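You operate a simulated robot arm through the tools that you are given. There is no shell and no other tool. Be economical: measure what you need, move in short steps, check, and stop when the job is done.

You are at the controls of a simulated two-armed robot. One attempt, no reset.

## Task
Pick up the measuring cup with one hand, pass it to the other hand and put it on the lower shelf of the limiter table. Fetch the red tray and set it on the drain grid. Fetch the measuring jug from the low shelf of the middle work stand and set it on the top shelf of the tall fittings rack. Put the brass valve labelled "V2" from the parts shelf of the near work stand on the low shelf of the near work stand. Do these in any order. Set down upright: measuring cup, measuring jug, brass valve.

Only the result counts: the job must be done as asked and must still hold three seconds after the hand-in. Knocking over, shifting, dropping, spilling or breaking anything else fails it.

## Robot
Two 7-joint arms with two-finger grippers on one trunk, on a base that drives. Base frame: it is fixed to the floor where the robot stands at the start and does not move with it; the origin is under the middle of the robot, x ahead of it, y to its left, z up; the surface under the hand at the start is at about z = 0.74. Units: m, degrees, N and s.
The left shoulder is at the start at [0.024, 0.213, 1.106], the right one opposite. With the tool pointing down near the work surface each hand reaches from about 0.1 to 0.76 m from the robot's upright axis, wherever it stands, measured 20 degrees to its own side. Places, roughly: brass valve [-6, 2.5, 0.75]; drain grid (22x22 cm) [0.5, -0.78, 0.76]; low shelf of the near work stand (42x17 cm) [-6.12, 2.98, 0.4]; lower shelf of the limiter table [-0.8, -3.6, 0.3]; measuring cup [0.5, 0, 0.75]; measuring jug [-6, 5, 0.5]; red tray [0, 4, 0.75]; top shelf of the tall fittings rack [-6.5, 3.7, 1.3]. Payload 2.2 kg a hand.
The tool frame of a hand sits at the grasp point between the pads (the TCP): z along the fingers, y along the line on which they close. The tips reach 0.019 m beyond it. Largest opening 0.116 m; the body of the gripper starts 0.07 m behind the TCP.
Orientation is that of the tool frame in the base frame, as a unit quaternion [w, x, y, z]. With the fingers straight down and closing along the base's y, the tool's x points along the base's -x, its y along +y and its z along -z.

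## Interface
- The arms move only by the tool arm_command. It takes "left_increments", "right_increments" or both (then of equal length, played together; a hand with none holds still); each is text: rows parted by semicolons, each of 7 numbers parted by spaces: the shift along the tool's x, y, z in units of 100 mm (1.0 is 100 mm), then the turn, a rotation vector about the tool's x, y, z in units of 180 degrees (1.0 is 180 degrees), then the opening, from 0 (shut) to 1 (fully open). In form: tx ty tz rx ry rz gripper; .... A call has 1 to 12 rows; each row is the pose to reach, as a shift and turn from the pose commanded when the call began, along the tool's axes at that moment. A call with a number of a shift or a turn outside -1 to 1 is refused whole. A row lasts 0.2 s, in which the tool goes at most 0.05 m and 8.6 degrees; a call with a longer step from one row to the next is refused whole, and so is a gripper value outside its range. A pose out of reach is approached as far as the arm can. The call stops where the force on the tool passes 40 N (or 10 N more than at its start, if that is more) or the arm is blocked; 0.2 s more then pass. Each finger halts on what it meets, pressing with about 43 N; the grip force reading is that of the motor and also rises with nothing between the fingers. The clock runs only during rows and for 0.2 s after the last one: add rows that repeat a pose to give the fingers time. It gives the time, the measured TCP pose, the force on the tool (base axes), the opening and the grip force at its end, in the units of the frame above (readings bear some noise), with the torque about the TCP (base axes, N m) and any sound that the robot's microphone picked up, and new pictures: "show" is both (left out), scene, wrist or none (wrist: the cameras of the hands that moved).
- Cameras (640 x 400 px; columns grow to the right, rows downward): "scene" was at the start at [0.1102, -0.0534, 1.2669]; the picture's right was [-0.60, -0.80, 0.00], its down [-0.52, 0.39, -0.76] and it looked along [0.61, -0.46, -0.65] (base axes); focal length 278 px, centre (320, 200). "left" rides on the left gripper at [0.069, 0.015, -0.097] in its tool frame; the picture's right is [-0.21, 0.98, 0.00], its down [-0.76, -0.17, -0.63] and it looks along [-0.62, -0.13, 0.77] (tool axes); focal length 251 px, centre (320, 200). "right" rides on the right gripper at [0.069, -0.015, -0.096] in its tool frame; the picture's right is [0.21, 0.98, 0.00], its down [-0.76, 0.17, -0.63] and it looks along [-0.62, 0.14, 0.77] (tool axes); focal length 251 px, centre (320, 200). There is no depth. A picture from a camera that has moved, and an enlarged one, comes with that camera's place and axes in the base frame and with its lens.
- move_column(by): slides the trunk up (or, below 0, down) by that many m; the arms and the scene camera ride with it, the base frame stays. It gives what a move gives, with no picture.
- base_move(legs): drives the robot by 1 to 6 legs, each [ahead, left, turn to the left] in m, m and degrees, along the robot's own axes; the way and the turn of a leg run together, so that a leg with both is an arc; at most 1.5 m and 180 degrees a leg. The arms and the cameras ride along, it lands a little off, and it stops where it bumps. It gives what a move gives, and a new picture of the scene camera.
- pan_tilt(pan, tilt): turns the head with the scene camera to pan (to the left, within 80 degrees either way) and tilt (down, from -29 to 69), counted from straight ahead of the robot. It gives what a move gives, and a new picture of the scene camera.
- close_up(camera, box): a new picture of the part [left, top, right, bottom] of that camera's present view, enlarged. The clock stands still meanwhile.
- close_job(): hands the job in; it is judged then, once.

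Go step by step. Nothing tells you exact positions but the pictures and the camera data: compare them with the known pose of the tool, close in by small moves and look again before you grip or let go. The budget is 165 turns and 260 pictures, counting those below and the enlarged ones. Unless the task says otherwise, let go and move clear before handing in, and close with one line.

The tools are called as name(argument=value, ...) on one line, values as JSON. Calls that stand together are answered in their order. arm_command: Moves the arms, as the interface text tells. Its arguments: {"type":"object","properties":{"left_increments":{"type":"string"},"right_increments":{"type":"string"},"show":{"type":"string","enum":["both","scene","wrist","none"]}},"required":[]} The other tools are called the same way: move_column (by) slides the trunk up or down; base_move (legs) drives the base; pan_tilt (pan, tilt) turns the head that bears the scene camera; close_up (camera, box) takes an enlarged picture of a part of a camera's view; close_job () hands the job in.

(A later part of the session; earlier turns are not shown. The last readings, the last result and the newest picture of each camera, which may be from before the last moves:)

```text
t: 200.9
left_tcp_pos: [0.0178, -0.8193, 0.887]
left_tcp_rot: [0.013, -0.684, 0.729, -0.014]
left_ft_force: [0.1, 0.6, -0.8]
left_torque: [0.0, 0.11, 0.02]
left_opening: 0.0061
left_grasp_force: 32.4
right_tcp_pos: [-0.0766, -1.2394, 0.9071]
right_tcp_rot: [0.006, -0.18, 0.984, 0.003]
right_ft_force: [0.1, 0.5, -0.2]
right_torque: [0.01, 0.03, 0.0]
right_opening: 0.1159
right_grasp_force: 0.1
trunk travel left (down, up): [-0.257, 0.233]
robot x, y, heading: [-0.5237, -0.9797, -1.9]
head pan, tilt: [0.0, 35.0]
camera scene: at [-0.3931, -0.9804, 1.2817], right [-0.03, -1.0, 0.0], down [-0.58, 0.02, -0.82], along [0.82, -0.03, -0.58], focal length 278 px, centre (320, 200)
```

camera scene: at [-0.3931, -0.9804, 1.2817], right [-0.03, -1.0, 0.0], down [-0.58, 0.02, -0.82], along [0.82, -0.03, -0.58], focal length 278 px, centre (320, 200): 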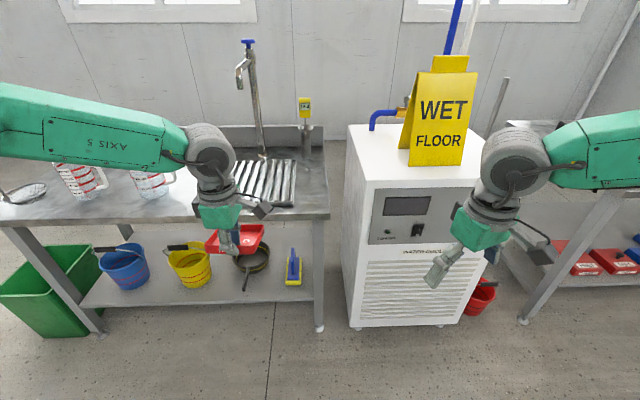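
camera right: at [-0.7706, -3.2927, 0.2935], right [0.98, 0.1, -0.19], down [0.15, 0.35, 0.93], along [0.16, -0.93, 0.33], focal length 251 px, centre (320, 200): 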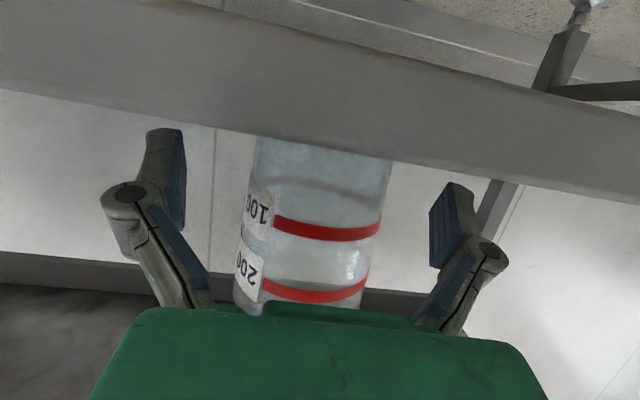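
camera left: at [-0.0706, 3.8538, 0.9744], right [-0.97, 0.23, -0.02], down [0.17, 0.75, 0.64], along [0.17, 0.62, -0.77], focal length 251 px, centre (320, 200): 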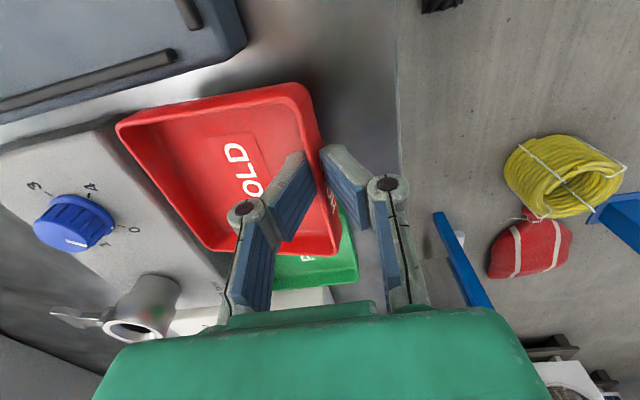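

I'm facing the sink bench, with the drain grid just behind the left hand. I'll pull the right hand back from the cabinet and zoom on the grid.

arm_command(right_increments="0.3 0 -0.3 0 0 0 1;0.6 0 -0.6 0 0 0 1;0.9 0 -0.9 0 0 0 1;1 0 -1 0 0 0 1", show="none")

arm_command(right_increments="0.3 0 -0.3 0 0 0 1;0.6 0 -0.6 0 0 0 1;0.9 0 -0.9 0 0 0 1;1 0 -1 0 0 0 1", show="none")

close_up(camera="scene", box=[160, 100, 352, 270])

close_up(camera="left", box=[0, 0, 640, 400])

```text
t: 201.9
left_tcp_pos: [0.0151, -0.8204, 0.888]
left_tcp_rot: [0.015, -0.684, 0.729, -0.015]
left_ft_force: [1.0, 0.7, -2.5]
left_torque: [-0.02, 0.04, -0.03]
left_opening: 0.0058
left_grasp_force: 32.5
right_tcp_pos: [-0.1773, -1.2773, 1.0084]
right_tcp_rot: [0.007, -0.179, 0.984, 0.003]
right_ft_force: [0.6, -0.2, 0.0]
right_torque: [-0.01, 0.01, 0.0]
right_opening: 0.116
right_grasp_force: 0.0
trunk travel left (down, up): [-0.257, 0.233]
robot x, y, heading: [-0.528, -0.9767, -2.0]
head pan, tilt: [0.0, 35.0]
```

```text
t: 202.9
left_tcp_pos: [0.0153, -0.8203, 0.8883]
left_tcp_rot: [0.016, -0.685, 0.729, -0.016]
left_ft_force: [0.4, 0.5, -1.6]
left_torque: [-0.02, 0.11, -0.02]
left_opening: 0.0058
left_grasp_force: 32.6
right_tcp_pos: [-0.2702, -1.3136, 1.1071]
right_tcp_rot: [0.008, -0.18, 0.984, 0.005]
right_ft_force: [0.1, 0.0, 0.7]
right_torque: [-0.01, -0.04, -0.02]
right_opening: 0.116
right_grasp_force: 0.1
trunk travel left (down, up): [-0.257, 0.233]
robot x, y, heading: [-0.5275, -0.9754, -2.0]
head pan, tilt: [0.0, 35.0]
```

```text
2.35 times, centred on (256, 185) of scene
camera zoom: at [-0.3945, -0.9824, 1.2818], right [-0.03, -1.0, 0.0], down [-0.58, 0.02, -0.82], along [0.82, -0.03, -0.58], focal length 654 px, centre (471, 235)
```

zoom: 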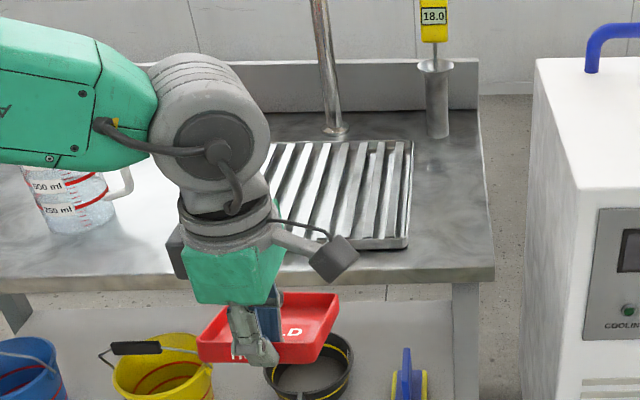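

```text
1.00 times, centred on (320, 200) of left (not enlarged: the box is as wide or as high as the picture)
camera zoom: at [-0.0079, -0.8884, 0.9839], right [-0.96, 0.28, -0.04], down [0.19, 0.75, 0.64], along [0.21, 0.61, -0.77], focal length 251 px, centre (320, 200)
```

zoom: 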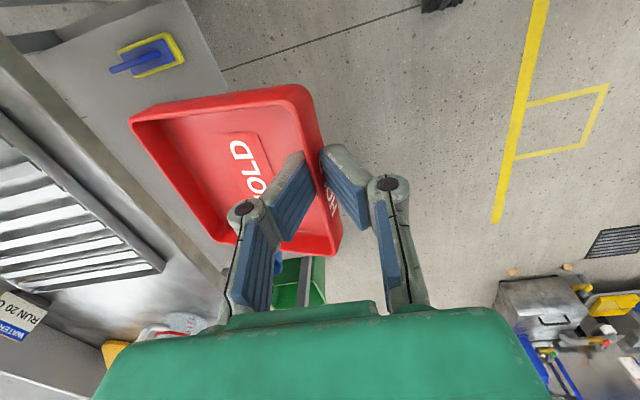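

The grid spans about x 0.32–0.61 and y -0.64 to -0.92, and the tap spout ends near (0.555, -0.76, 1.09). I'll put the tray on the front-centre part of the grid to stay clear of the spout.

base_move(legs=[[0.36, 0.055, 0]])

close_up(camera="left", box=[0, 0, 640, 400])

```text
t: 205.2
left_tcp_pos: [0.3658, -0.7781, 0.8877]
left_tcp_rot: [0.016, -0.685, 0.728, -0.014]
left_ft_force: [-0.7, -0.7, -1.6]
left_torque: [0.0, 0.1, 0.01]
left_opening: 0.0059
left_grasp_force: 33.2
right_tcp_pos: [0.0824, -1.2701, 1.1055]
right_tcp_rot: [0.007, -0.181, 0.983, 0.005]
right_ft_force: [0.5, 0.1, 0.0]
right_torque: [-0.01, 0.05, -0.01]
right_opening: 0.1162
right_grasp_force: 0.1
trunk travel left (down, up): [-0.257, 0.233]
robot x, y, heading: [-0.1723, -0.9325, -1.8]
head pan, tilt: [0.0, 35.0]
camera scene: at [-0.0432, -0.9416, 1.2818], right [-0.03, -1.0, 0.0], down [-0.58, 0.02, -0.82], along [0.82, -0.02, -0.58], focal length 278 px, centre (320, 200)
```

scene: 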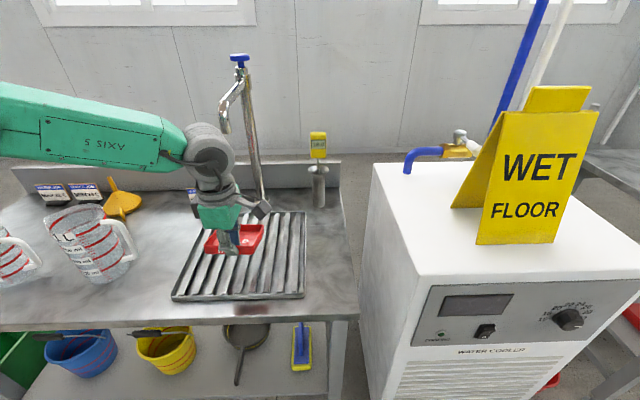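

```text
1.00 times, centred on (320, 200) of left (not enlarged: the box is as wide or as high as the picture)
camera zoom: at [0.3431, -0.8462, 0.9841], right [-0.96, 0.27, -0.04], down [0.18, 0.74, 0.64], along [0.21, 0.61, -0.77], focal length 251 px, centre (320, 200)
```

zoom: 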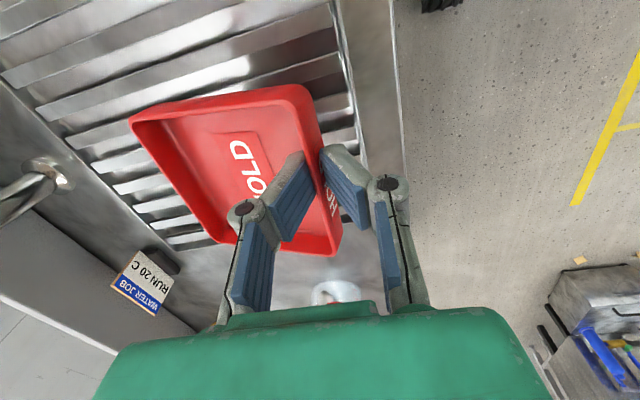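

The hand sits over the grid's front. I'll move 2.5 cm farther in and lower toward contact.

arm_command(left_increments="0 -0.25 0.2 0 0 0 0;0 -0.25 0.4 0 0 0 0;0 -0.25 0.6 0 0 0 0;0 -0.25 0.75 0 0 0 0", show="none")

arm_command(left_increments="0 0 0.05 0 0 0 0;0 0 0.1 0 0 0 0;0 0 0.15 0 0 0 0;0 0 0.2 0 0 0 0;0 0 0.25 0 0 0 0", show="both")

```text
t: 206.2
left_tcp_pos: [0.3924, -0.7785, 0.8141]
left_tcp_rot: [0.017, -0.686, 0.727, -0.017]
left_ft_force: [0.0, -0.2, -2.1]
left_torque: [0.0, 0.06, 0.0]
left_opening: 0.0058
left_grasp_force: 33.3
right_tcp_pos: [0.0791, -1.2699, 1.1075]
right_tcp_rot: [0.008, -0.182, 0.983, 0.003]
right_ft_force: [0.3, -0.4, 0.5]
right_torque: [-0.04, 0.0, 0.0]
right_opening: 0.1159
right_grasp_force: 0.1
trunk travel left (down, up): [-0.257, 0.233]
robot x, y, heading: [-0.1661, -0.9365, -1.9]
head pan, tilt: [0.0, 35.0]
```

```text
t: 207.4
left_tcp_pos: [0.3932, -0.7787, 0.7904]
left_tcp_rot: [0.017, -0.685, 0.728, -0.017]
left_ft_force: [-1.1, 0.0, -0.9]
left_torque: [0.05, 0.0, 0.0]
left_opening: 0.0059
left_grasp_force: 32.7
right_tcp_pos: [0.0796, -1.2688, 1.1067]
right_tcp_rot: [0.009, -0.181, 0.983, 0.004]
right_ft_force: [-0.1, -1.2, -0.2]
right_torque: [0.02, 0.0, 0.02]
right_opening: 0.1161
right_grasp_force: 0.0
trunk travel left (down, up): [-0.257, 0.233]
robot x, y, heading: [-0.1771, -0.9336, -1.6]
head pan, tilt: [0.0, 35.0]
camera scene: at [-0.0434, -0.9397, 1.2818], right [-0.03, -1.0, 0.0], down [-0.58, 0.02, -0.82], along [0.82, -0.03, -0.58], focal length 278 px, centre (320, 200)
camera left: at [0.3697, -0.8461, 0.8864], right [-0.96, 0.27, -0.05], down [0.18, 0.75, 0.64], along [0.21, 0.61, -0.77], focal length 251 px, centre (320, 200)
```

scene: 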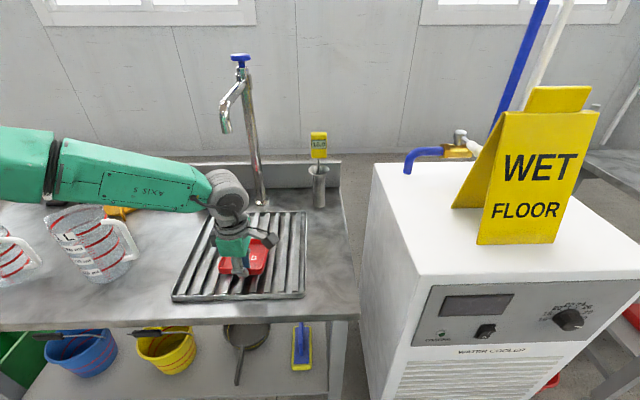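
left: 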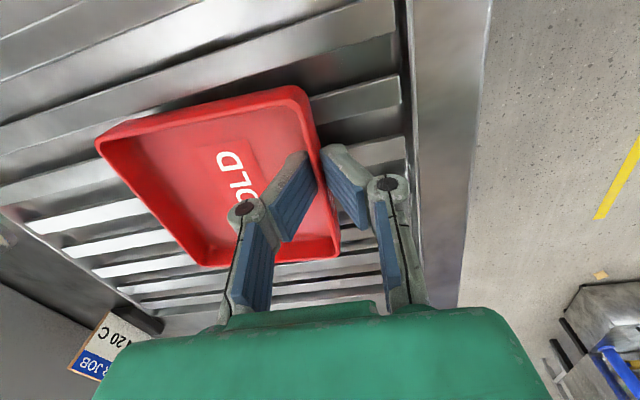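

Nearly touching. I'll lower in fine steps until the force shows contact.

arm_command(left_increments="0 0 0.03 0 0 0 0;0 0 0.06 0 0 0 0;0 0 0.09 0 0 0 0", show="none")

close_up(camera="scene", box=[160, 170, 352, 320])

```text
t: 208.2
left_tcp_pos: [0.3922, -0.7785, 0.7867]
left_tcp_rot: [0.019, -0.685, 0.728, -0.021]
left_ft_force: [-3.8, 4.3, 35.1]
left_torque: [0.42, 0.01, 0.04]
left_opening: 0.0061
left_grasp_force: 32.7
right_tcp_pos: [0.0766, -1.27, 1.1092]
right_tcp_rot: [0.01, -0.182, 0.983, 0.004]
right_ft_force: [0.1, -0.9, -0.4]
right_torque: [-0.02, 0.02, -0.03]
right_opening: 0.1159
right_grasp_force: 0.1
trunk travel left (down, up): [-0.257, 0.233]
robot x, y, heading: [-0.173, -0.9372, -1.8]
head pan, tilt: [0.0, 35.0]
```

```text
2.67 times, centred on (256, 245) of scene
camera zoom: at [-0.0491, -0.9404, 1.283], right [-0.03, -1.0, 0.0], down [-0.57, 0.02, -0.82], along [0.82, -0.02, -0.57], focal length 741 px, centre (491, 80)
```

zoom: 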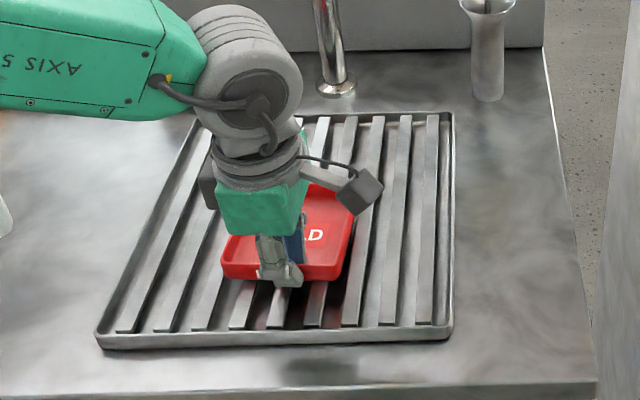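

The tray is seated. I'll unload slightly, open partway, and lift away.

arm_command(left_increments="0 0 -0.06 0 0 0 0;0 0 -0.06 0 0 0 0.2;0 0 -0.06 0 0 0 0.4;0 0 -0.06 0 0 0 0.4;0 0 -0.4 0 0 0 0.4;0 0 -0.8 0 0 0 0.4;0 0 -1 0 0 0 0.4", show="both")

```text
t: 209.8
left_tcp_pos: [0.3899, -0.7783, 0.8833]
left_tcp_rot: [0.018, -0.685, 0.728, -0.017]
left_ft_force: [-0.1, -0.1, 0.1]
left_torque: [-0.01, 0.0, 0.0]
left_opening: 0.0462
left_grasp_force: 0.0
right_tcp_pos: [0.0798, -1.2679, 1.1067]
right_tcp_rot: [0.008, -0.18, 0.984, 0.003]
right_ft_force: [0.6, -0.2, -0.5]
right_torque: [-0.02, -0.01, -0.01]
right_opening: 0.116
right_grasp_force: 0.0
trunk travel left (down, up): [-0.257, 0.233]
robot x, y, heading: [-0.1776, -0.9352, -1.7]
head pan, tilt: [0.0, 35.0]
camera scene: at [-0.0438, -0.9399, 1.2819], right [-0.03, -1.0, 0.0], down [-0.58, 0.02, -0.82], along [0.82, -0.03, -0.58], focal length 278 px, centre (320, 200)
camera left: at [0.3667, -0.8464, 0.9789], right [-0.96, 0.27, -0.05], down [0.18, 0.75, 0.64], along [0.21, 0.61, -0.77], focal length 251 px, centre (320, 200)
```

scene: 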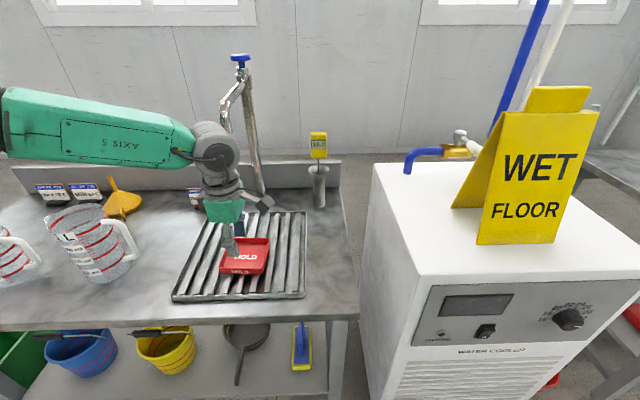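
left: 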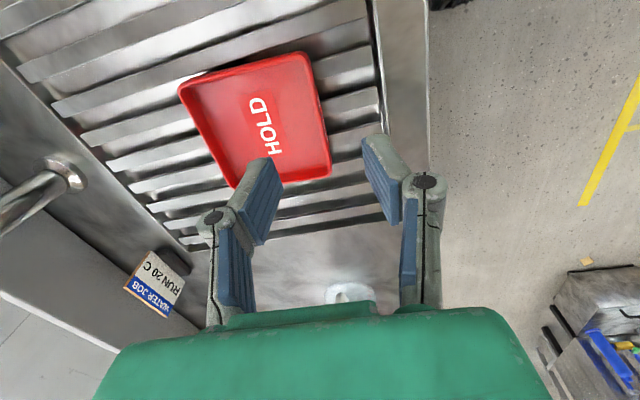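

The red tray sits flat on the grid. Now I'll back off and turn to survey the way toward x ≈ -6.

base_move(legs=[[-0.5, 0, 0], [0, 0, 160]])

pan_tilt(pan=0, tilt=15)

```text
t: 219.3
left_tcp_pos: [-1.2672, -0.8718, 0.8829]
left_tcp_rot: [-0.019, 0.838, 0.545, -0.014]
left_ft_force: [-0.6, 0.8, -0.5]
left_torque: [-0.01, -0.01, 0.02]
left_opening: 0.0466
left_grasp_force: 0.0
right_tcp_pos: [-0.8037, -0.5208, 1.1079]
right_tcp_rot: [0.002, 1.0, 0.004, -0.009]
right_ft_force: [0.6, -0.6, -0.2]
right_torque: [0.01, 0.01, -0.01]
right_opening: 0.116
right_grasp_force: 0.0
trunk travel left (down, up): [-0.257, 0.233]
robot x, y, heading: [-0.6826, -0.9214, 157.6]
head pan, tilt: [0.0, 35.0]
camera scene: at [-0.8044, -0.8714, 1.2818], right [0.38, 0.93, 0.0], down [0.53, -0.22, -0.82], along [-0.76, 0.31, -0.58], focal length 278 px, centre (320, 200)
```

scene: 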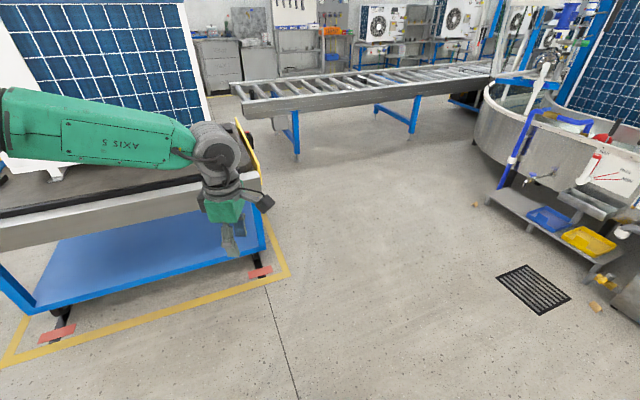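

```text
t: 220.2
left_tcp_pos: [-1.2663, -0.8722, 0.884]
left_tcp_rot: [-0.02, 0.838, 0.545, -0.014]
left_ft_force: [-0.6, -0.7, -1.0]
left_torque: [0.03, 0.02, 0.02]
left_opening: 0.0463
left_grasp_force: 0.1
right_tcp_pos: [-0.8031, -0.5217, 1.1071]
right_tcp_rot: [0.001, 1.0, 0.003, -0.011]
right_ft_force: [0.8, -0.1, -0.9]
right_torque: [-0.04, 0.0, -0.03]
right_opening: 0.116
right_grasp_force: 0.1
trunk travel left (down, up): [-0.257, 0.233]
robot x, y, heading: [-0.6834, -0.9208, 157.8]
head pan, tilt: [0.0, 15.0]
camera scene: at [-0.8094, -0.8693, 1.3138], right [0.38, 0.93, 0.0], down [0.24, -0.1, -0.96], along [-0.89, 0.37, -0.26], focal length 278 px, centre (320, 200)
```

scene: 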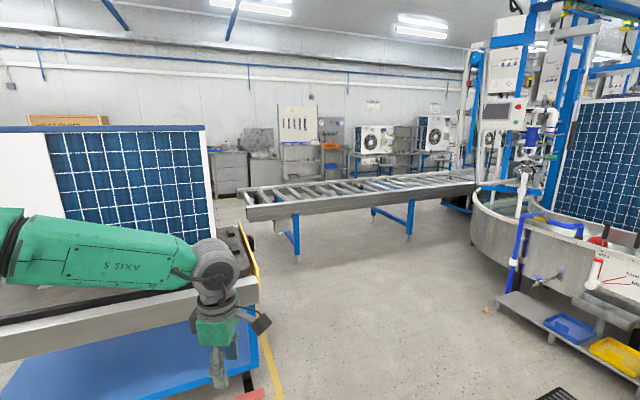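

A roller conveyor blocks the direct way (x ≈ -3.3, from y ≈ -0.6 northward) and the solar-panel cart stands beside it. I'll look for a way around to the south.

base_move(legs=[[0, 0, 75], [1.3, 0, 0], [0, 0, -48]])

```text
t: 232.0
left_tcp_pos: [-2.0068, -2.1562, 0.8835]
left_tcp_rot: [-0.016, 0.691, 0.723, -0.019]
left_ft_force: [0.2, 0.0, 0.2]
left_torque: [0.02, 0.01, 0.02]
left_opening: 0.0465
left_grasp_force: 0.0
right_tcp_pos: [-1.7493, -1.6349, 1.1086]
right_tcp_rot: [0.003, 0.973, 0.232, -0.01]
right_ft_force: [-0.8, 0.3, -0.9]
right_torque: [0.0, 0.0, -0.04]
right_opening: 0.1162
right_grasp_force: 0.0
trunk travel left (down, up): [-0.257, 0.233]
robot x, y, heading: [-1.4664, -1.9429, -175.8]
head pan, tilt: [0.0, 15.0]
camera scene: at [-1.6001, -1.95, 1.3138], right [-0.07, 1.0, 0.0], down [0.26, 0.02, -0.96], along [-0.96, -0.07, -0.26], focal length 278 px, centre (320, 200)
```

scene: 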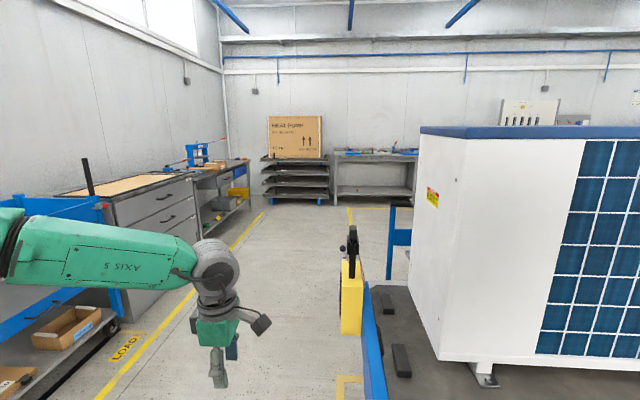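

There's a corridor between the cart (y ≥ -1.95) and the wall furniture (y ≤ -3.2). I'll slide to its centre and drive along it.

move_column(by=0.15)

base_move(legs=[[0, 0.33, -4], [0, 0.33, 0], [1.2, 0, 0]])

```text
t: 233.8
left_tcp_pos: [-2.0045, -2.1562, 1.0352]
left_tcp_rot: [-0.017, 0.691, 0.723, -0.019]
left_ft_force: [0.3, -0.7, 0.4]
left_torque: [0.03, 0.0, 0.01]
left_opening: 0.0465
left_grasp_force: 0.0
right_tcp_pos: [-1.7473, -1.6357, 1.2586]
right_tcp_rot: [0.004, 0.973, 0.232, -0.012]
right_ft_force: [-0.9, 0.4, 0.2]
right_torque: [0.01, 0.01, 0.01]
right_opening: 0.116
right_grasp_force: 0.1
trunk travel left (down, up): [-0.407, 0.083]
robot x, y, heading: [-1.4647, -1.9422, -175.9]
head pan, tilt: [0.0, 15.0]
```

```text
t: 243.6
left_tcp_pos: [-3.239, -2.7911, 1.0352]
left_tcp_rot: [-0.025, 0.719, 0.695, -0.014]
left_ft_force: [-0.3, -1.3, 1.1]
left_torque: [0.03, -0.04, 0.04]
left_opening: 0.0465
left_grasp_force: 0.0
right_tcp_pos: [-2.9387, -2.2969, 1.2627]
right_tcp_rot: [-0.004, 0.981, 0.194, -0.01]
right_ft_force: [0.1, -0.2, 0.5]
right_torque: [-0.04, -0.01, -0.02]
right_opening: 0.116
right_grasp_force: 0.1
trunk travel left (down, up): [-0.407, 0.083]
robot x, y, heading: [-2.6836, -2.6049, 179.7]
head pan, tilt: [0.0, 15.0]
camera scene: at [-2.8196, -2.595, 1.4638], right [0.01, 1.0, -0.01], down [0.26, -0.01, -0.97], along [-0.97, 0.01, -0.26], focal length 278 px, centre (320, 200)
```

scene: 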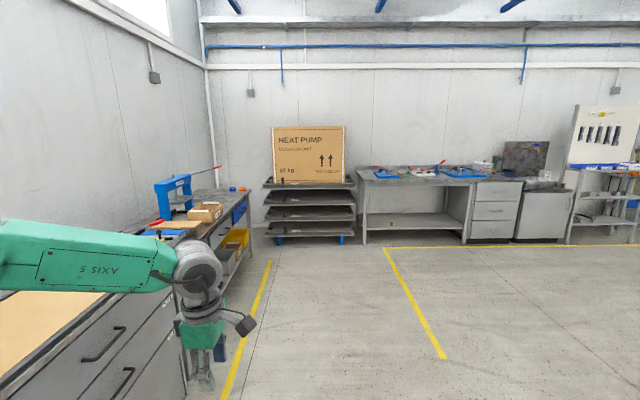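

The corridor is behind me and the far bay is open. I'll go on to x ≈ -4.7 and turn north.

base_move(legs=[[1.4, 0, 0], [0.6, 0, 0], [0, 0, -90]])

```text
t: 257.5
left_tcp_pos: [-4.8893, -1.9981, 1.0331]
left_tcp_rot: [-0.029, 0.999, -0.032, 0.014]
left_ft_force: [1.8, -0.5, 1.1]
left_torque: [-0.01, 0.0, 0.02]
left_opening: 0.0464
left_grasp_force: 0.1
right_tcp_pos: [-4.4065, -2.3138, 1.2676]
right_tcp_rot: [-0.013, 0.822, -0.569, 0.0]
right_ft_force: [0.2, 0.2, 0.5]
right_torque: [0.05, 0.0, -0.03]
right_opening: 0.1162
right_grasp_force: 0.0
trunk travel left (down, up): [-0.407, 0.083]
robot x, y, heading: [-4.7037, -2.5575, 88.1]
head pan, tilt: [0.0, 15.0]
camera scene: at [-4.6782, -2.4184, 1.4633], right [1.0, -0.04, -0.01], down [-0.02, -0.26, -0.96], along [0.03, 0.96, -0.26], focal length 278 px, centre (320, 200)
```

scene: 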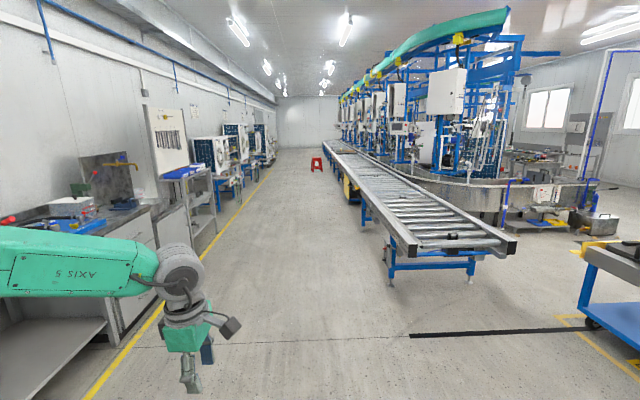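

The aisle runs north. The work stands line the left wall, so I'll drive up and look left.

base_move(legs=[[1.5, 0, 2], [1.5, 0, 0], [0.9, 0, 0]])

pan_tilt(pan=45, tilt=20)

```text
t: 276.4
left_tcp_pos: [-4.9273, 1.9397, 1.0279]
left_tcp_rot: [-0.028, 0.999, -0.014, 0.027]
left_ft_force: [-1.2, -1.1, -0.8]
left_torque: [0.01, -0.09, 0.02]
left_opening: 0.0463
left_grasp_force: 0.1
right_tcp_pos: [-4.4411, 1.6373, 1.2722]
right_tcp_rot: [-0.02, 0.832, -0.555, 0.013]
right_ft_force: [0.1, 0.1, -0.9]
right_torque: [-0.01, 0.04, 0.02]
right_opening: 0.1162
right_grasp_force: 0.1
trunk travel left (down, up): [-0.407, 0.083]
robot x, y, heading: [-4.699, 1.3883, 90.0]
head pan, tilt: [0.0, 15.0]
camera scene: at [-4.7431, 1.5296, 1.4615], right [1.0, 0.0, 0.03], down [0.03, -0.27, -0.96], along [0.01, 0.96, -0.27], focal length 278 px, centre (320, 200)
```

scene: 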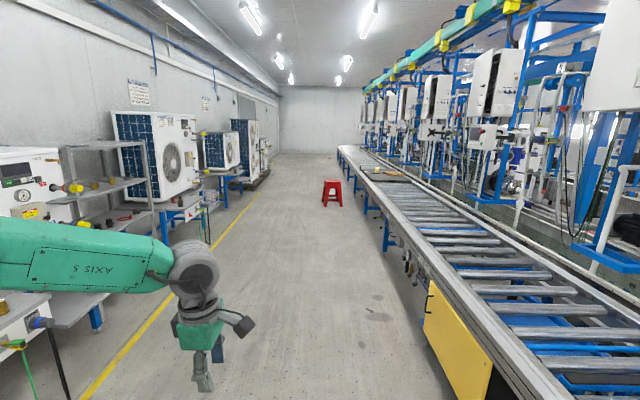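

```text
t: 277.6
left_tcp_pos: [-4.8457, 1.9317, 1.0486]
left_tcp_rot: [-0.033, 0.999, -0.019, -0.006]
left_ft_force: [4.2, -0.9, 0.1]
left_torque: [0.03, 0.28, 0.01]
left_opening: 0.0463
left_grasp_force: 0.1
right_tcp_pos: [-4.3474, 1.6295, 1.2571]
right_tcp_rot: [-0.005, 0.832, -0.555, -0.018]
right_ft_force: [-0.1, -0.8, -1.1]
right_torque: [-0.02, 0.02, -0.04]
right_opening: 0.116
right_grasp_force: 0.1
trunk travel left (down, up): [-0.407, 0.083]
robot x, y, heading: [-4.6871, 1.3868, 89.7]
head pan, tilt: [45.0, 20.0]
camera scene: at [-4.7141, 1.4944, 1.4575], right [0.71, 0.7, -0.02], down [0.21, -0.24, -0.95], along [-0.67, 0.67, -0.32], focal length 278 px, centre (320, 200)
```

scene: 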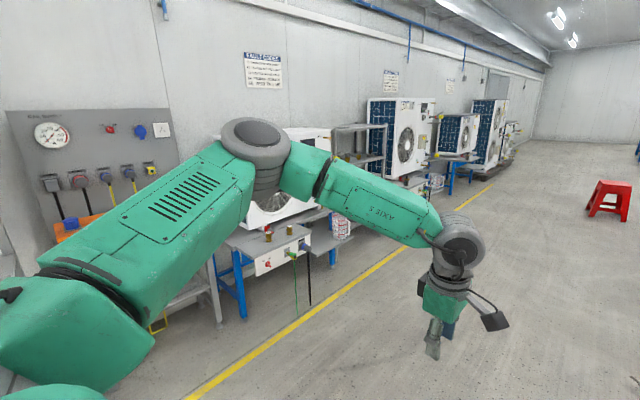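

The near work stand is ahead on the left. I'll move up to y ≈ 2.5, turn to face it, and lower the trunk to calm the sway.

move_column(by=-0.15)

base_move(legs=[[1.1, 0, 0], [0, 0, 90]])

pan_tilt(pan=0, tilt=25)

```text
t: 279.3
left_tcp_pos: [-4.8596, 1.9323, 0.898]
left_tcp_rot: [-0.033, 0.999, -0.018, -0.001]
left_ft_force: [1.8, -0.3, -0.1]
left_torque: [0.03, 0.22, 0.05]
left_opening: 0.0467
left_grasp_force: 0.1
right_tcp_pos: [-4.3656, 1.6295, 1.1083]
right_tcp_rot: [-0.007, 0.831, -0.555, -0.014]
right_ft_force: [-1.0, -0.3, 0.4]
right_torque: [0.0, 0.04, 0.0]
right_opening: 0.1162
right_grasp_force: 0.0
trunk travel left (down, up): [-0.257, 0.233]
robot x, y, heading: [-4.6918, 1.3914, 89.8]
head pan, tilt: [45.0, 20.0]
```

```text
t: 288.8
left_tcp_pos: [-5.2555, 2.3233, 0.8931]
left_tcp_rot: [-0.02, 0.707, 0.706, -0.022]
left_ft_force: [0.6, 2.5, 0.1]
left_torque: [-0.15, 0.03, -0.03]
left_opening: 0.0464
left_grasp_force: 0.0
right_tcp_pos: [-4.9702, 2.8301, 1.1071]
right_tcp_rot: [0.005, 0.977, 0.212, -0.013]
right_ft_force: [-0.7, 0.2, -1.1]
right_torque: [0.0, -0.06, 0.01]
right_opening: 0.1161
right_grasp_force: 0.1
trunk travel left (down, up): [-0.257, 0.233]
robot x, y, heading: [-4.7187, 2.5154, -178.2]
head pan, tilt: [45.0, 20.0]
camera scene: at [-4.8248, 2.4904, 1.3071], right [-0.73, 0.69, -0.03], down [0.24, 0.21, -0.95], along [-0.64, -0.7, -0.32], focal length 278 px, centre (320, 200)
```

scene: 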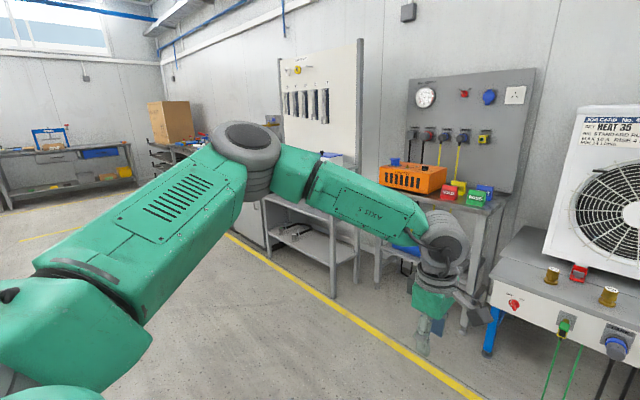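

```text
t: 290.0
left_tcp_pos: [-5.2514, 2.2554, 0.8812]
left_tcp_rot: [-0.044, 0.703, 0.71, -0.002]
left_ft_force: [-0.1, -2.2, -0.5]
left_torque: [0.15, 0.01, 0.01]
left_opening: 0.0463
left_grasp_force: 0.1
right_tcp_pos: [-4.966, 2.7517, 1.1273]
right_tcp_rot: [-0.029, 0.976, 0.214, -0.008]
right_ft_force: [-0.4, -0.8, 0.6]
right_torque: [0.09, 0.02, 0.04]
right_opening: 0.1159
right_grasp_force: 0.0
trunk travel left (down, up): [-0.257, 0.233]
robot x, y, heading: [-4.7122, 2.5053, -178.6]
head pan, tilt: [0.0, 25.0]
camera scene: at [-4.8499, 2.4705, 1.2973], right [-0.03, 1.0, 0.02], down [0.42, 0.04, -0.9], along [-0.9, -0.02, -0.43], focal length 278 px, centre (320, 200)
```

scene: 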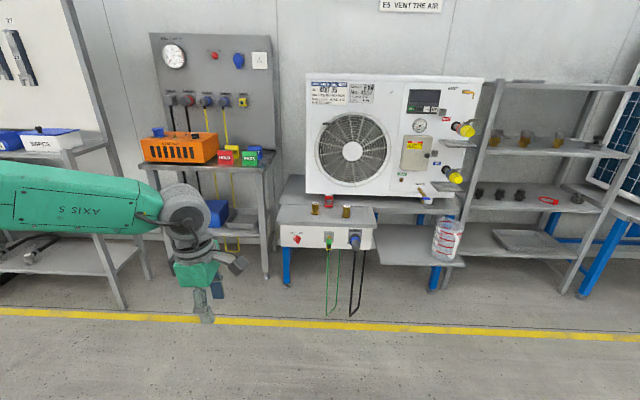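

I see brass fittings on the front ledge of the near stand, and a low side shelf with a jug. I'll zoom in to read labels.

close_up(camera="scene", box=[265, 170, 385, 260])

close_up(camera="scene", box=[360, 170, 620, 330])

```text
4.44 times, centred on (325, 215) of scene
camera zoom: at [-4.8499, 2.4705, 1.2973], right [-0.03, 1.0, 0.02], down [0.42, 0.04, -0.9], along [-0.9, -0.02, -0.43], focal length 1235 px, centre (298, 133)
```

zoom: 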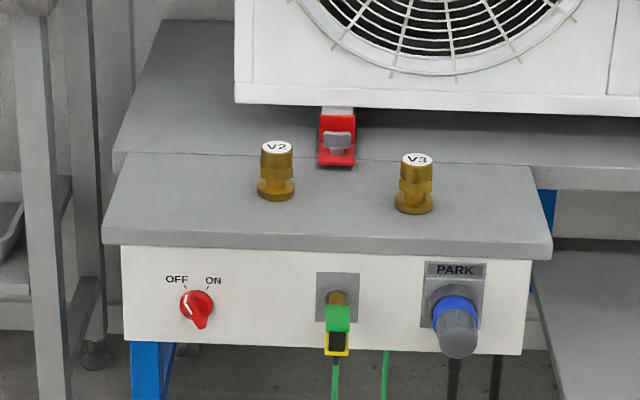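

```text
2.46 times, centred on (490, 250) of scene
camera zoom: at [-4.8499, 2.4705, 1.2973], right [-0.03, 1.0, 0.02], down [0.42, 0.04, -0.9], along [-0.9, -0.02, -0.43], focal length 684 px, centre (-98, 77)
```

zoom: 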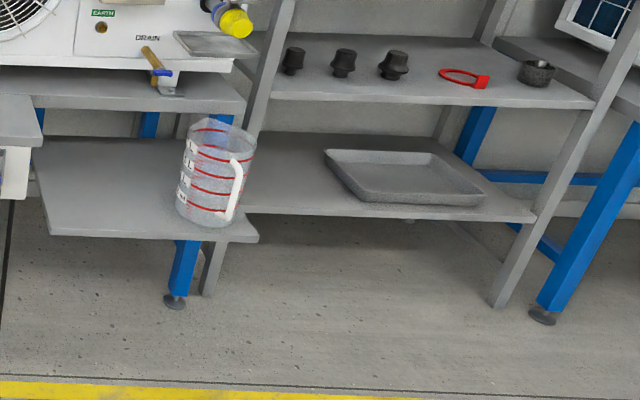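

V2 is the left brass valve at about (-5.89, 2.43), and V3 stands 13 cm to its right. I'll tuck the left hand back and bring the right hand into its pre-pitch pose, which also gives the sway time to die out.

arm_command(left_increments="0 0.2 -0.2 0 0 0 0.4;0 0.4 -0.4 0 0 0 0.4;0 0.6 -0.6 0 0 0 0.4;0 0.8 -0.8 0 0 0 0.4;0 1 -1 0 0 0 0.4", right_increments="0.04 -0.2 0.12 0 0 0.028 1;0.08 -0.4 0.24 0 0 0.056 1;0.12 -0.6 0.36 0 0 0.084 1;0.16 -0.8 0.48 0 0 0.11 1;0.2 -1 0.6 0 0 0.138 1", show="none")

arm_command(left_increments="0 0.2 -0.15 0 0 0 0.4;0 0.4 -0.3 0 0 0 0.4;0 0.6 -0.45 0 0 0 0.4;0 0.7 -0.6 0 0 0 0.4;0 0.7 -0.7 0 0 0 0.4", right_increments="-0.1 -0.2 0.12 0 0 0 1;-0.2 -0.4 0.24 0 0 0 1;-0.3 -0.6 0.36 0 0 0 1;-0.4 -0.8 0.48 0 0 0 1;-0.4 -1 0.6 0 0 0 1", show="none")

arm_command(right_increments="-0.1 0 0.1 0 -0.043 0 1;-0.2 0 0.2 0 -0.086 0 1;-0.3 0 0.3 0 -0.129 0 1;-0.4 0 0.4 0 -0.172 0 1;-0.5 0 0.5 0 -0.215 0 1;-0.6 0 0.6 0 -0.258 0 1;-0.7 0 0.7 0 -0.29 0 1;-0.8 0 0.8 0 -0.33 0 1;-0.9 0 0.9 0 -0.34 0 1;-0.9 0 0.9 0 -0.34 0 1", show="scene")

```text
t: 291.4
left_tcp_pos: [-5.1415, 2.3313, 0.9882]
left_tcp_rot: [-0.024, 0.71, 0.703, -0.023]
left_ft_force: [0.7, 2.1, -1.1]
left_torque: [-0.11, -0.01, -0.04]
left_opening: 0.0465
left_grasp_force: 0.1
right_tcp_pos: [-4.9912, 2.9348, 1.0524]
right_tcp_rot: [0.009, 1.0, -0.007, -0.013]
right_ft_force: [0.9, 0.1, -1.2]
right_torque: [0.02, -0.04, 0.0]
right_opening: 0.1161
right_grasp_force: 0.0
trunk travel left (down, up): [-0.257, 0.233]
robot x, y, heading: [-4.7175, 2.5255, -178.3]
head pan, tilt: [0.0, 25.0]
stopped in row 5 (left hand): the arm was blocked; the commanded pose is now the measured one
```

```text
t: 292.8
left_tcp_pos: [-5.0632, 2.3107, 1.0537]
left_tcp_rot: [-0.029, 0.708, 0.706, -0.019]
left_ft_force: [0.5, 0.6, 0.4]
left_torque: [-0.06, 0.01, 0.02]
left_opening: 0.0462
left_grasp_force: 0.0
right_tcp_pos: [-5.0297, 3.0139, 1.0005]
right_tcp_rot: [0.0, 1.0, -0.004, -0.014]
right_ft_force: [0.3, 1.2, -0.1]
right_torque: [-0.06, 0.0, -0.01]
right_opening: 0.1159
right_grasp_force: 0.1
trunk travel left (down, up): [-0.257, 0.233]
robot x, y, heading: [-4.715, 2.5176, -178.4]
head pan, tilt: [0.0, 25.0]
stopped in row 5 (left hand): the arm was blocked; the commanded pose is now the measured one
```

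```text
t: 295.0
left_tcp_pos: [-5.0619, 2.2836, 1.0503]
left_tcp_rot: [-0.036, 0.706, 0.707, -0.012]
left_ft_force: [-0.4, 0.1, 0.2]
left_torque: [0.02, 0.0, 0.0]
left_opening: 0.0464
left_grasp_force: 0.0
right_tcp_pos: [-5.1234, 2.9909, 0.923]
right_tcp_rot: [-0.009, 0.853, 0.005, -0.522]
right_ft_force: [-1.0, -0.5, 0.9]
right_torque: [0.04, -0.02, -0.07]
right_opening: 0.1158
right_grasp_force: 0.1
trunk travel left (down, up): [-0.257, 0.233]
robot x, y, heading: [-4.7191, 2.5127, -178.3]
head pan, tilt: [0.0, 25.0]
camera scene: at [-4.8481, 2.4963, 1.2978], right [-0.03, 1.0, 0.01], down [0.42, 0.02, -0.91], along [-0.91, -0.02, -0.42], focal length 278 px, centre (320, 200)
```

scene: 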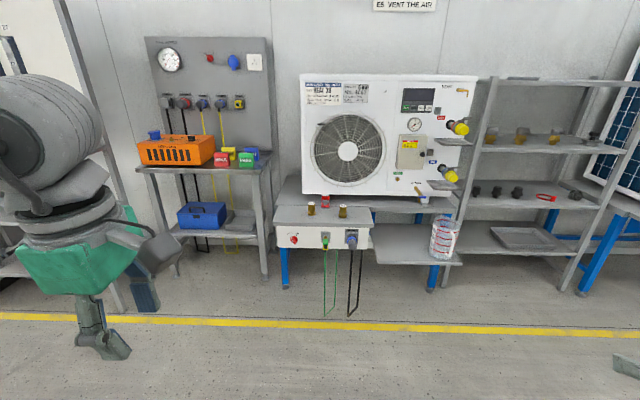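

The right hand now points straight at the stand, 27° downward. I'll extend it ahead to about 0.6 m so the base can stay back.

arm_command(right_increments="-0.11 0 0.22 0 0 0 1;-0.23 0 0.45 0 0 0 1;-0.34 0 0.67 0 0 0 1;-0.455 0 0.89 0 0 0 1", show="none")

arm_command(right_increments="-0.11 0 0.22 0 0 0 1;-0.23 0 0.45 0 0 0 1;-0.34 0.1 0.67 0 0 0 1;-0.455 0.2 0.89 0 0 0 1;-0.455 0.2 0.89 0 0 0 1;-0.455 0.2 0.89 0 0 0 1", show="none")

```text
t: 296.0
left_tcp_pos: [-5.0638, 2.2881, 1.0499]
left_tcp_rot: [-0.034, 0.707, 0.706, -0.014]
left_ft_force: [0.4, -1.5, -0.1]
left_torque: [0.06, -0.04, 0.0]
left_opening: 0.0465
left_grasp_force: 0.1
right_tcp_pos: [-5.2243, 2.9977, 0.919]
right_tcp_rot: [-0.009, 0.853, 0.002, -0.521]
right_ft_force: [0.1, -0.1, 1.2]
right_torque: [0.04, 0.01, -0.07]
right_opening: 0.1158
right_grasp_force: 0.0
trunk travel left (down, up): [-0.257, 0.233]
robot x, y, heading: [-4.7193, 2.5097, -178.2]
head pan, tilt: [0.0, 25.0]
```

```text
t: 297.4
left_tcp_pos: [-5.0631, 2.2991, 1.0508]
left_tcp_rot: [-0.032, 0.707, 0.706, -0.016]
left_ft_force: [0.2, -0.6, -0.5]
left_torque: [0.02, -0.03, 0.0]
left_opening: 0.0464
left_grasp_force: 0.1
right_tcp_pos: [-5.3212, 2.9843, 0.9156]
right_tcp_rot: [-0.006, 0.854, -0.001, -0.521]
right_ft_force: [-0.4, 0.0, -0.4]
right_torque: [-0.01, 0.01, -0.02]
right_opening: 0.1161
right_grasp_force: 0.1
trunk travel left (down, up): [-0.257, 0.233]
robot x, y, heading: [-4.7122, 2.5158, -178.3]
head pan, tilt: [0.0, 25.0]
```

The right hand is at 0.61 m ahead without trouble. I'll move the base so the hand comes in front of V2.

base_move(legs=[[0.15, 0.27, 0], [0.27, 0.27, 0]])

arm_command(right_increments="0 0 0 0 0 0 1;0 0 0 0 0 0 1;0 0 0 0 0 0 1;0 0 0 0 0 0 1;0 0 0 0 0 0 1;0 0 0 0 0 0 1;0 0 0 0 0 0 1;0 0 0 0 0 0 1;0 0 0 0 0 0 1;0 0 0 0 0 0 1;0 0 0 0 0 0 1;0 0 0 0 0 0 1", show="both")

```text
t: 301.5
left_tcp_pos: [-5.4705, 1.7347, 1.0496]
left_tcp_rot: [-0.035, 0.709, 0.704, -0.013]
left_ft_force: [0.2, -0.6, 1.2]
left_torque: [0.05, -0.04, -0.01]
left_opening: 0.0463
left_grasp_force: 0.1
right_tcp_pos: [-5.7223, 2.4243, 0.9185]
right_tcp_rot: [-0.012, 0.853, 0.0, -0.521]
right_ft_force: [0.5, -1.8, 1.1]
right_torque: [0.07, -0.03, -0.08]
right_opening: 0.1161
right_grasp_force: 0.1
trunk travel left (down, up): [-0.257, 0.233]
robot x, y, heading: [-5.1183, 1.9588, -178.9]
head pan, tilt: [0.0, 25.0]
camera scene: at [-5.2567, 1.9517, 1.2976], right [-0.02, 1.0, 0.0], down [0.43, 0.01, -0.91], along [-0.9, -0.02, -0.43], focal length 278 px, centre (320, 200)
```

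scene: 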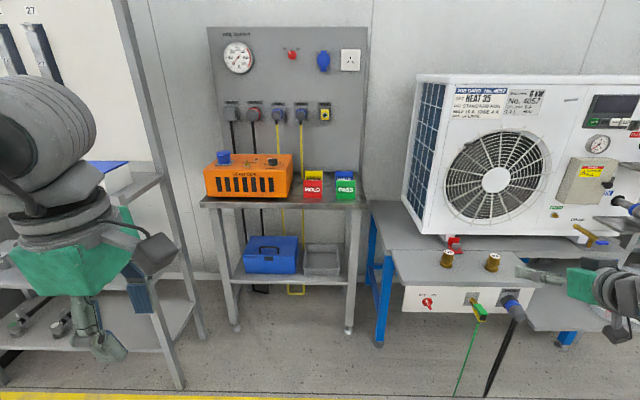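

```text
t: 304.1
left_tcp_pos: [-5.4688, 1.728, 1.0503]
left_tcp_rot: [-0.038, 0.71, 0.703, -0.011]
left_ft_force: [0.4, 0.9, 0.4]
left_torque: [0.03, 0.02, 0.0]
left_opening: 0.0465
left_grasp_force: 0.0
right_tcp_pos: [-5.7198, 2.4173, 0.9238]
right_tcp_rot: [-0.013, 0.852, 0.001, -0.523]
right_ft_force: [0.1, -0.1, 0.4]
right_torque: [-0.02, -0.04, -0.07]
right_opening: 0.1161
right_grasp_force: 0.1
trunk travel left (down, up): [-0.257, 0.233]
robot x, y, heading: [-5.1183, 1.9538, -178.6]
head pan, tilt: [0.0, 25.0]
camera scene: at [-5.2564, 1.9483, 1.2977], right [-0.02, 1.0, 0.0], down [0.43, 0.01, -0.91], along [-0.9, -0.02, -0.43], focal length 278 px, centre (320, 200)
camera right: at [-5.6039, 2.4307, 0.9068], right [0.09, -0.97, -0.21], down [0.22, -0.19, 0.96], along [-0.97, -0.13, 0.2], focal length 251 px, centre (320, 200)
```

scene: 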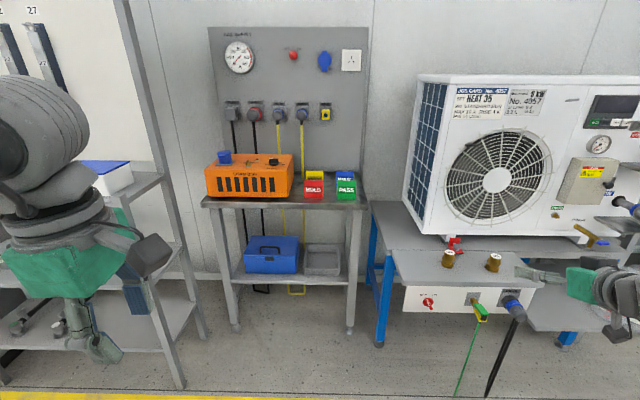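
right: 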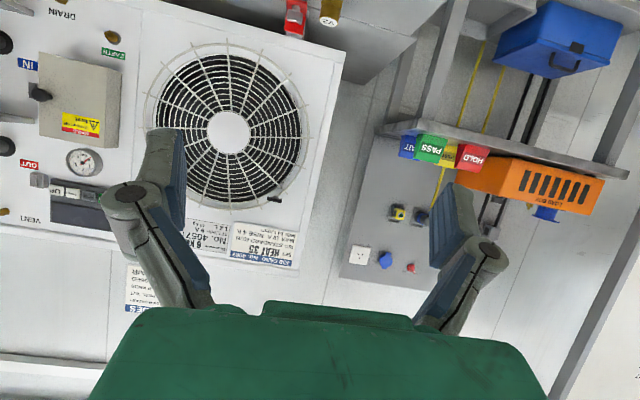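

Triangulating gives V2's base at (-6.12, 2.418) on a ledge at z ≈ 0.61, with its top near 0.67. I'll tuck the left hand back more, lower the right hand, and approach.

arm_command(left_increments="0 0.25 -0.1 0 0 0 0.4;0 0.5 -0.2 0 0 0 0.4;0 0.75 -0.3 0 0 0 0.4;0 0.9 -0.4 0 0 0 0.4;0 0.9 -0.4 0 0 0 0.4", right_increments="0.22 0 0.11 0 0 0 1;0.45 0 0.23 0 0 0 1;0.67 0 0.34 0 0 0 1;0.89 0 0.455 0 0 0 1;0.89 0 0.455 0 0 0 1", show="none")

move_column(by=-0.13)

close_up(camera="right", box=[0, 0, 640, 400])

```text
t: 305.3
left_tcp_pos: [-5.3747, 1.7379, 1.0841]
left_tcp_rot: [-0.035, 0.71, 0.703, -0.014]
left_ft_force: [-0.4, -0.1, 0.0]
left_torque: [-0.02, 0.0, 0.01]
left_opening: 0.0463
left_grasp_force: 0.1
right_tcp_pos: [-5.7206, 2.4332, 0.8195]
right_tcp_rot: [-0.01, 0.852, -0.003, -0.523]
right_ft_force: [0.6, 1.1, 0.4]
right_torque: [0.0, 0.04, 0.03]
right_opening: 0.1157
right_grasp_force: 0.0
trunk travel left (down, up): [-0.257, 0.233]
robot x, y, heading: [-5.1213, 1.9583, -178.8]
head pan, tilt: [0.0, 25.0]
```

```text
t: 306.9
left_tcp_pos: [-5.376, 1.7354, 0.9553]
left_tcp_rot: [-0.035, 0.71, 0.704, -0.015]
left_ft_force: [0.5, 0.0, 0.7]
left_torque: [-0.01, 0.01, 0.02]
left_opening: 0.0465
left_grasp_force: 0.1
right_tcp_pos: [-5.7199, 2.4289, 0.6912]
right_tcp_rot: [-0.011, 0.853, -0.002, -0.522]
right_ft_force: [-0.5, -0.4, -0.4]
right_torque: [-0.02, -0.02, 0.01]
right_opening: 0.1161
right_grasp_force: 0.1
trunk travel left (down, up): [-0.127, 0.363]
robot x, y, heading: [-5.1243, 1.96, -178.6]
head pan, tilt: [0.0, 25.0]
```

```text
1.00 times, centred on (320, 200) of right (not enlarged: the box is as wide or as high as the picture)
camera zoom: at [-5.6029, 2.4424, 0.6739], right [0.08, -0.97, -0.21], down [0.22, -0.19, 0.96], along [-0.97, -0.13, 0.2], focal length 251 px, centre (320, 200)
```

zoom: 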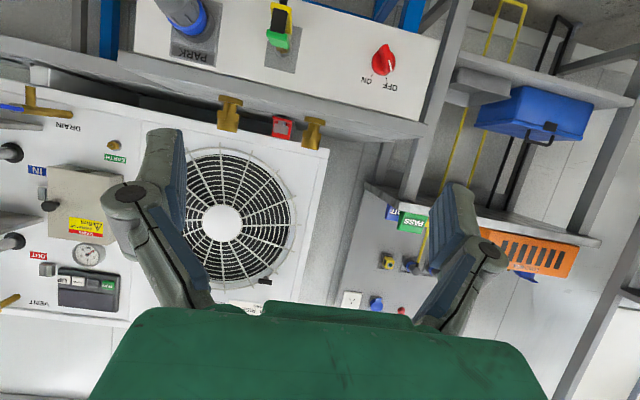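

V2 is clearly in view: base z ≈ 0.62, top ≈ 0.678, y ≈ 2.418. I'll tilt down another 8° for camera clearance, set z ≈ 0.667, and drive forward most of the way.

arm_command(right_increments="0.1 0 0.05 0 0.022 0 1;0.22 0.1 0.11 0 0.044 0 1;0.22 0.1 0.11 0 0.044 0 1", show="none")

base_move(legs=[[0.28, 0, 0]])

close_up(camera="right", box=[0, 0, 640, 400])

```text
t: 307.7
left_tcp_pos: [-5.3747, 1.7343, 0.9541]
left_tcp_rot: [-0.035, 0.71, 0.703, -0.014]
left_ft_force: [0.1, 0.0, -0.2]
left_torque: [0.01, 0.01, 0.02]
left_opening: 0.0465
left_grasp_force: 0.0
right_tcp_pos: [-5.7178, 2.4206, 0.6664]
right_tcp_rot: [-0.01, 0.887, -0.002, -0.462]
right_ft_force: [0.4, 0.5, -0.5]
right_torque: [0.01, 0.01, 0.0]
right_opening: 0.1159
right_grasp_force: 0.0
trunk travel left (down, up): [-0.127, 0.363]
robot x, y, heading: [-5.1209, 1.9563, -178.7]
head pan, tilt: [0.0, 25.0]
```

```text
t: 309.6
left_tcp_pos: [-5.6616, 1.7359, 0.9544]
left_tcp_rot: [-0.034, 0.714, 0.699, -0.013]
left_ft_force: [-0.5, 0.3, 1.0]
left_torque: [-0.01, 0.02, 0.0]
left_opening: 0.0462
left_grasp_force: 0.1
right_tcp_pos: [-5.9941, 2.4262, 0.6652]
right_tcp_rot: [-0.014, 0.887, -0.009, -0.462]
right_ft_force: [-0.8, -0.6, -0.5]
right_torque: [0.01, -0.01, 0.05]
right_opening: 0.1158
right_grasp_force: 0.0
trunk travel left (down, up): [-0.127, 0.363]
robot x, y, heading: [-5.4028, 1.9526, -179.8]
head pan, tilt: [0.0, 25.0]
camera scene: at [-5.5392, 1.9552, 1.1675], right [-0.01, 1.0, 0.0], down [0.43, 0.0, -0.9], along [-0.9, -0.01, -0.43], focal length 278 px, centre (320, 200)
```

scene: 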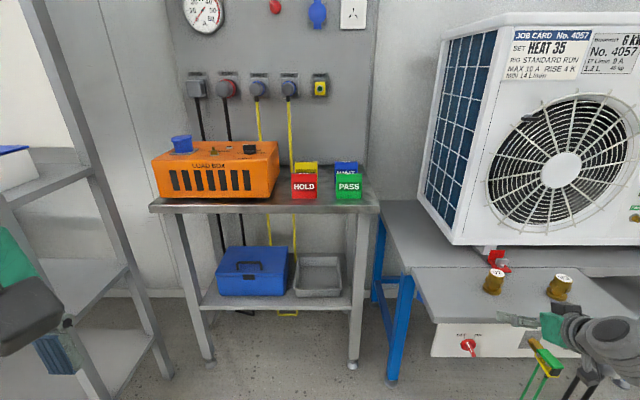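

```text
1.00 times, centred on (320, 200) of right (not enlarged: the box is as wide or as high as the picture)
camera zoom: at [-5.8772, 2.4361, 0.6646], right [0.1, -0.98, -0.19], down [0.08, -0.18, 0.98], along [-0.99, -0.11, 0.06], focal length 251 px, centre (320, 200)
```

zoom: 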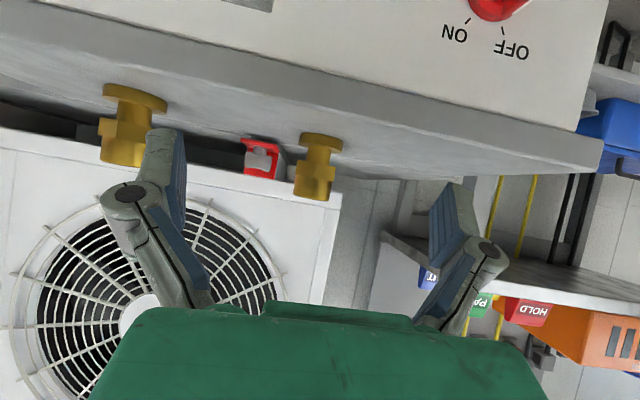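

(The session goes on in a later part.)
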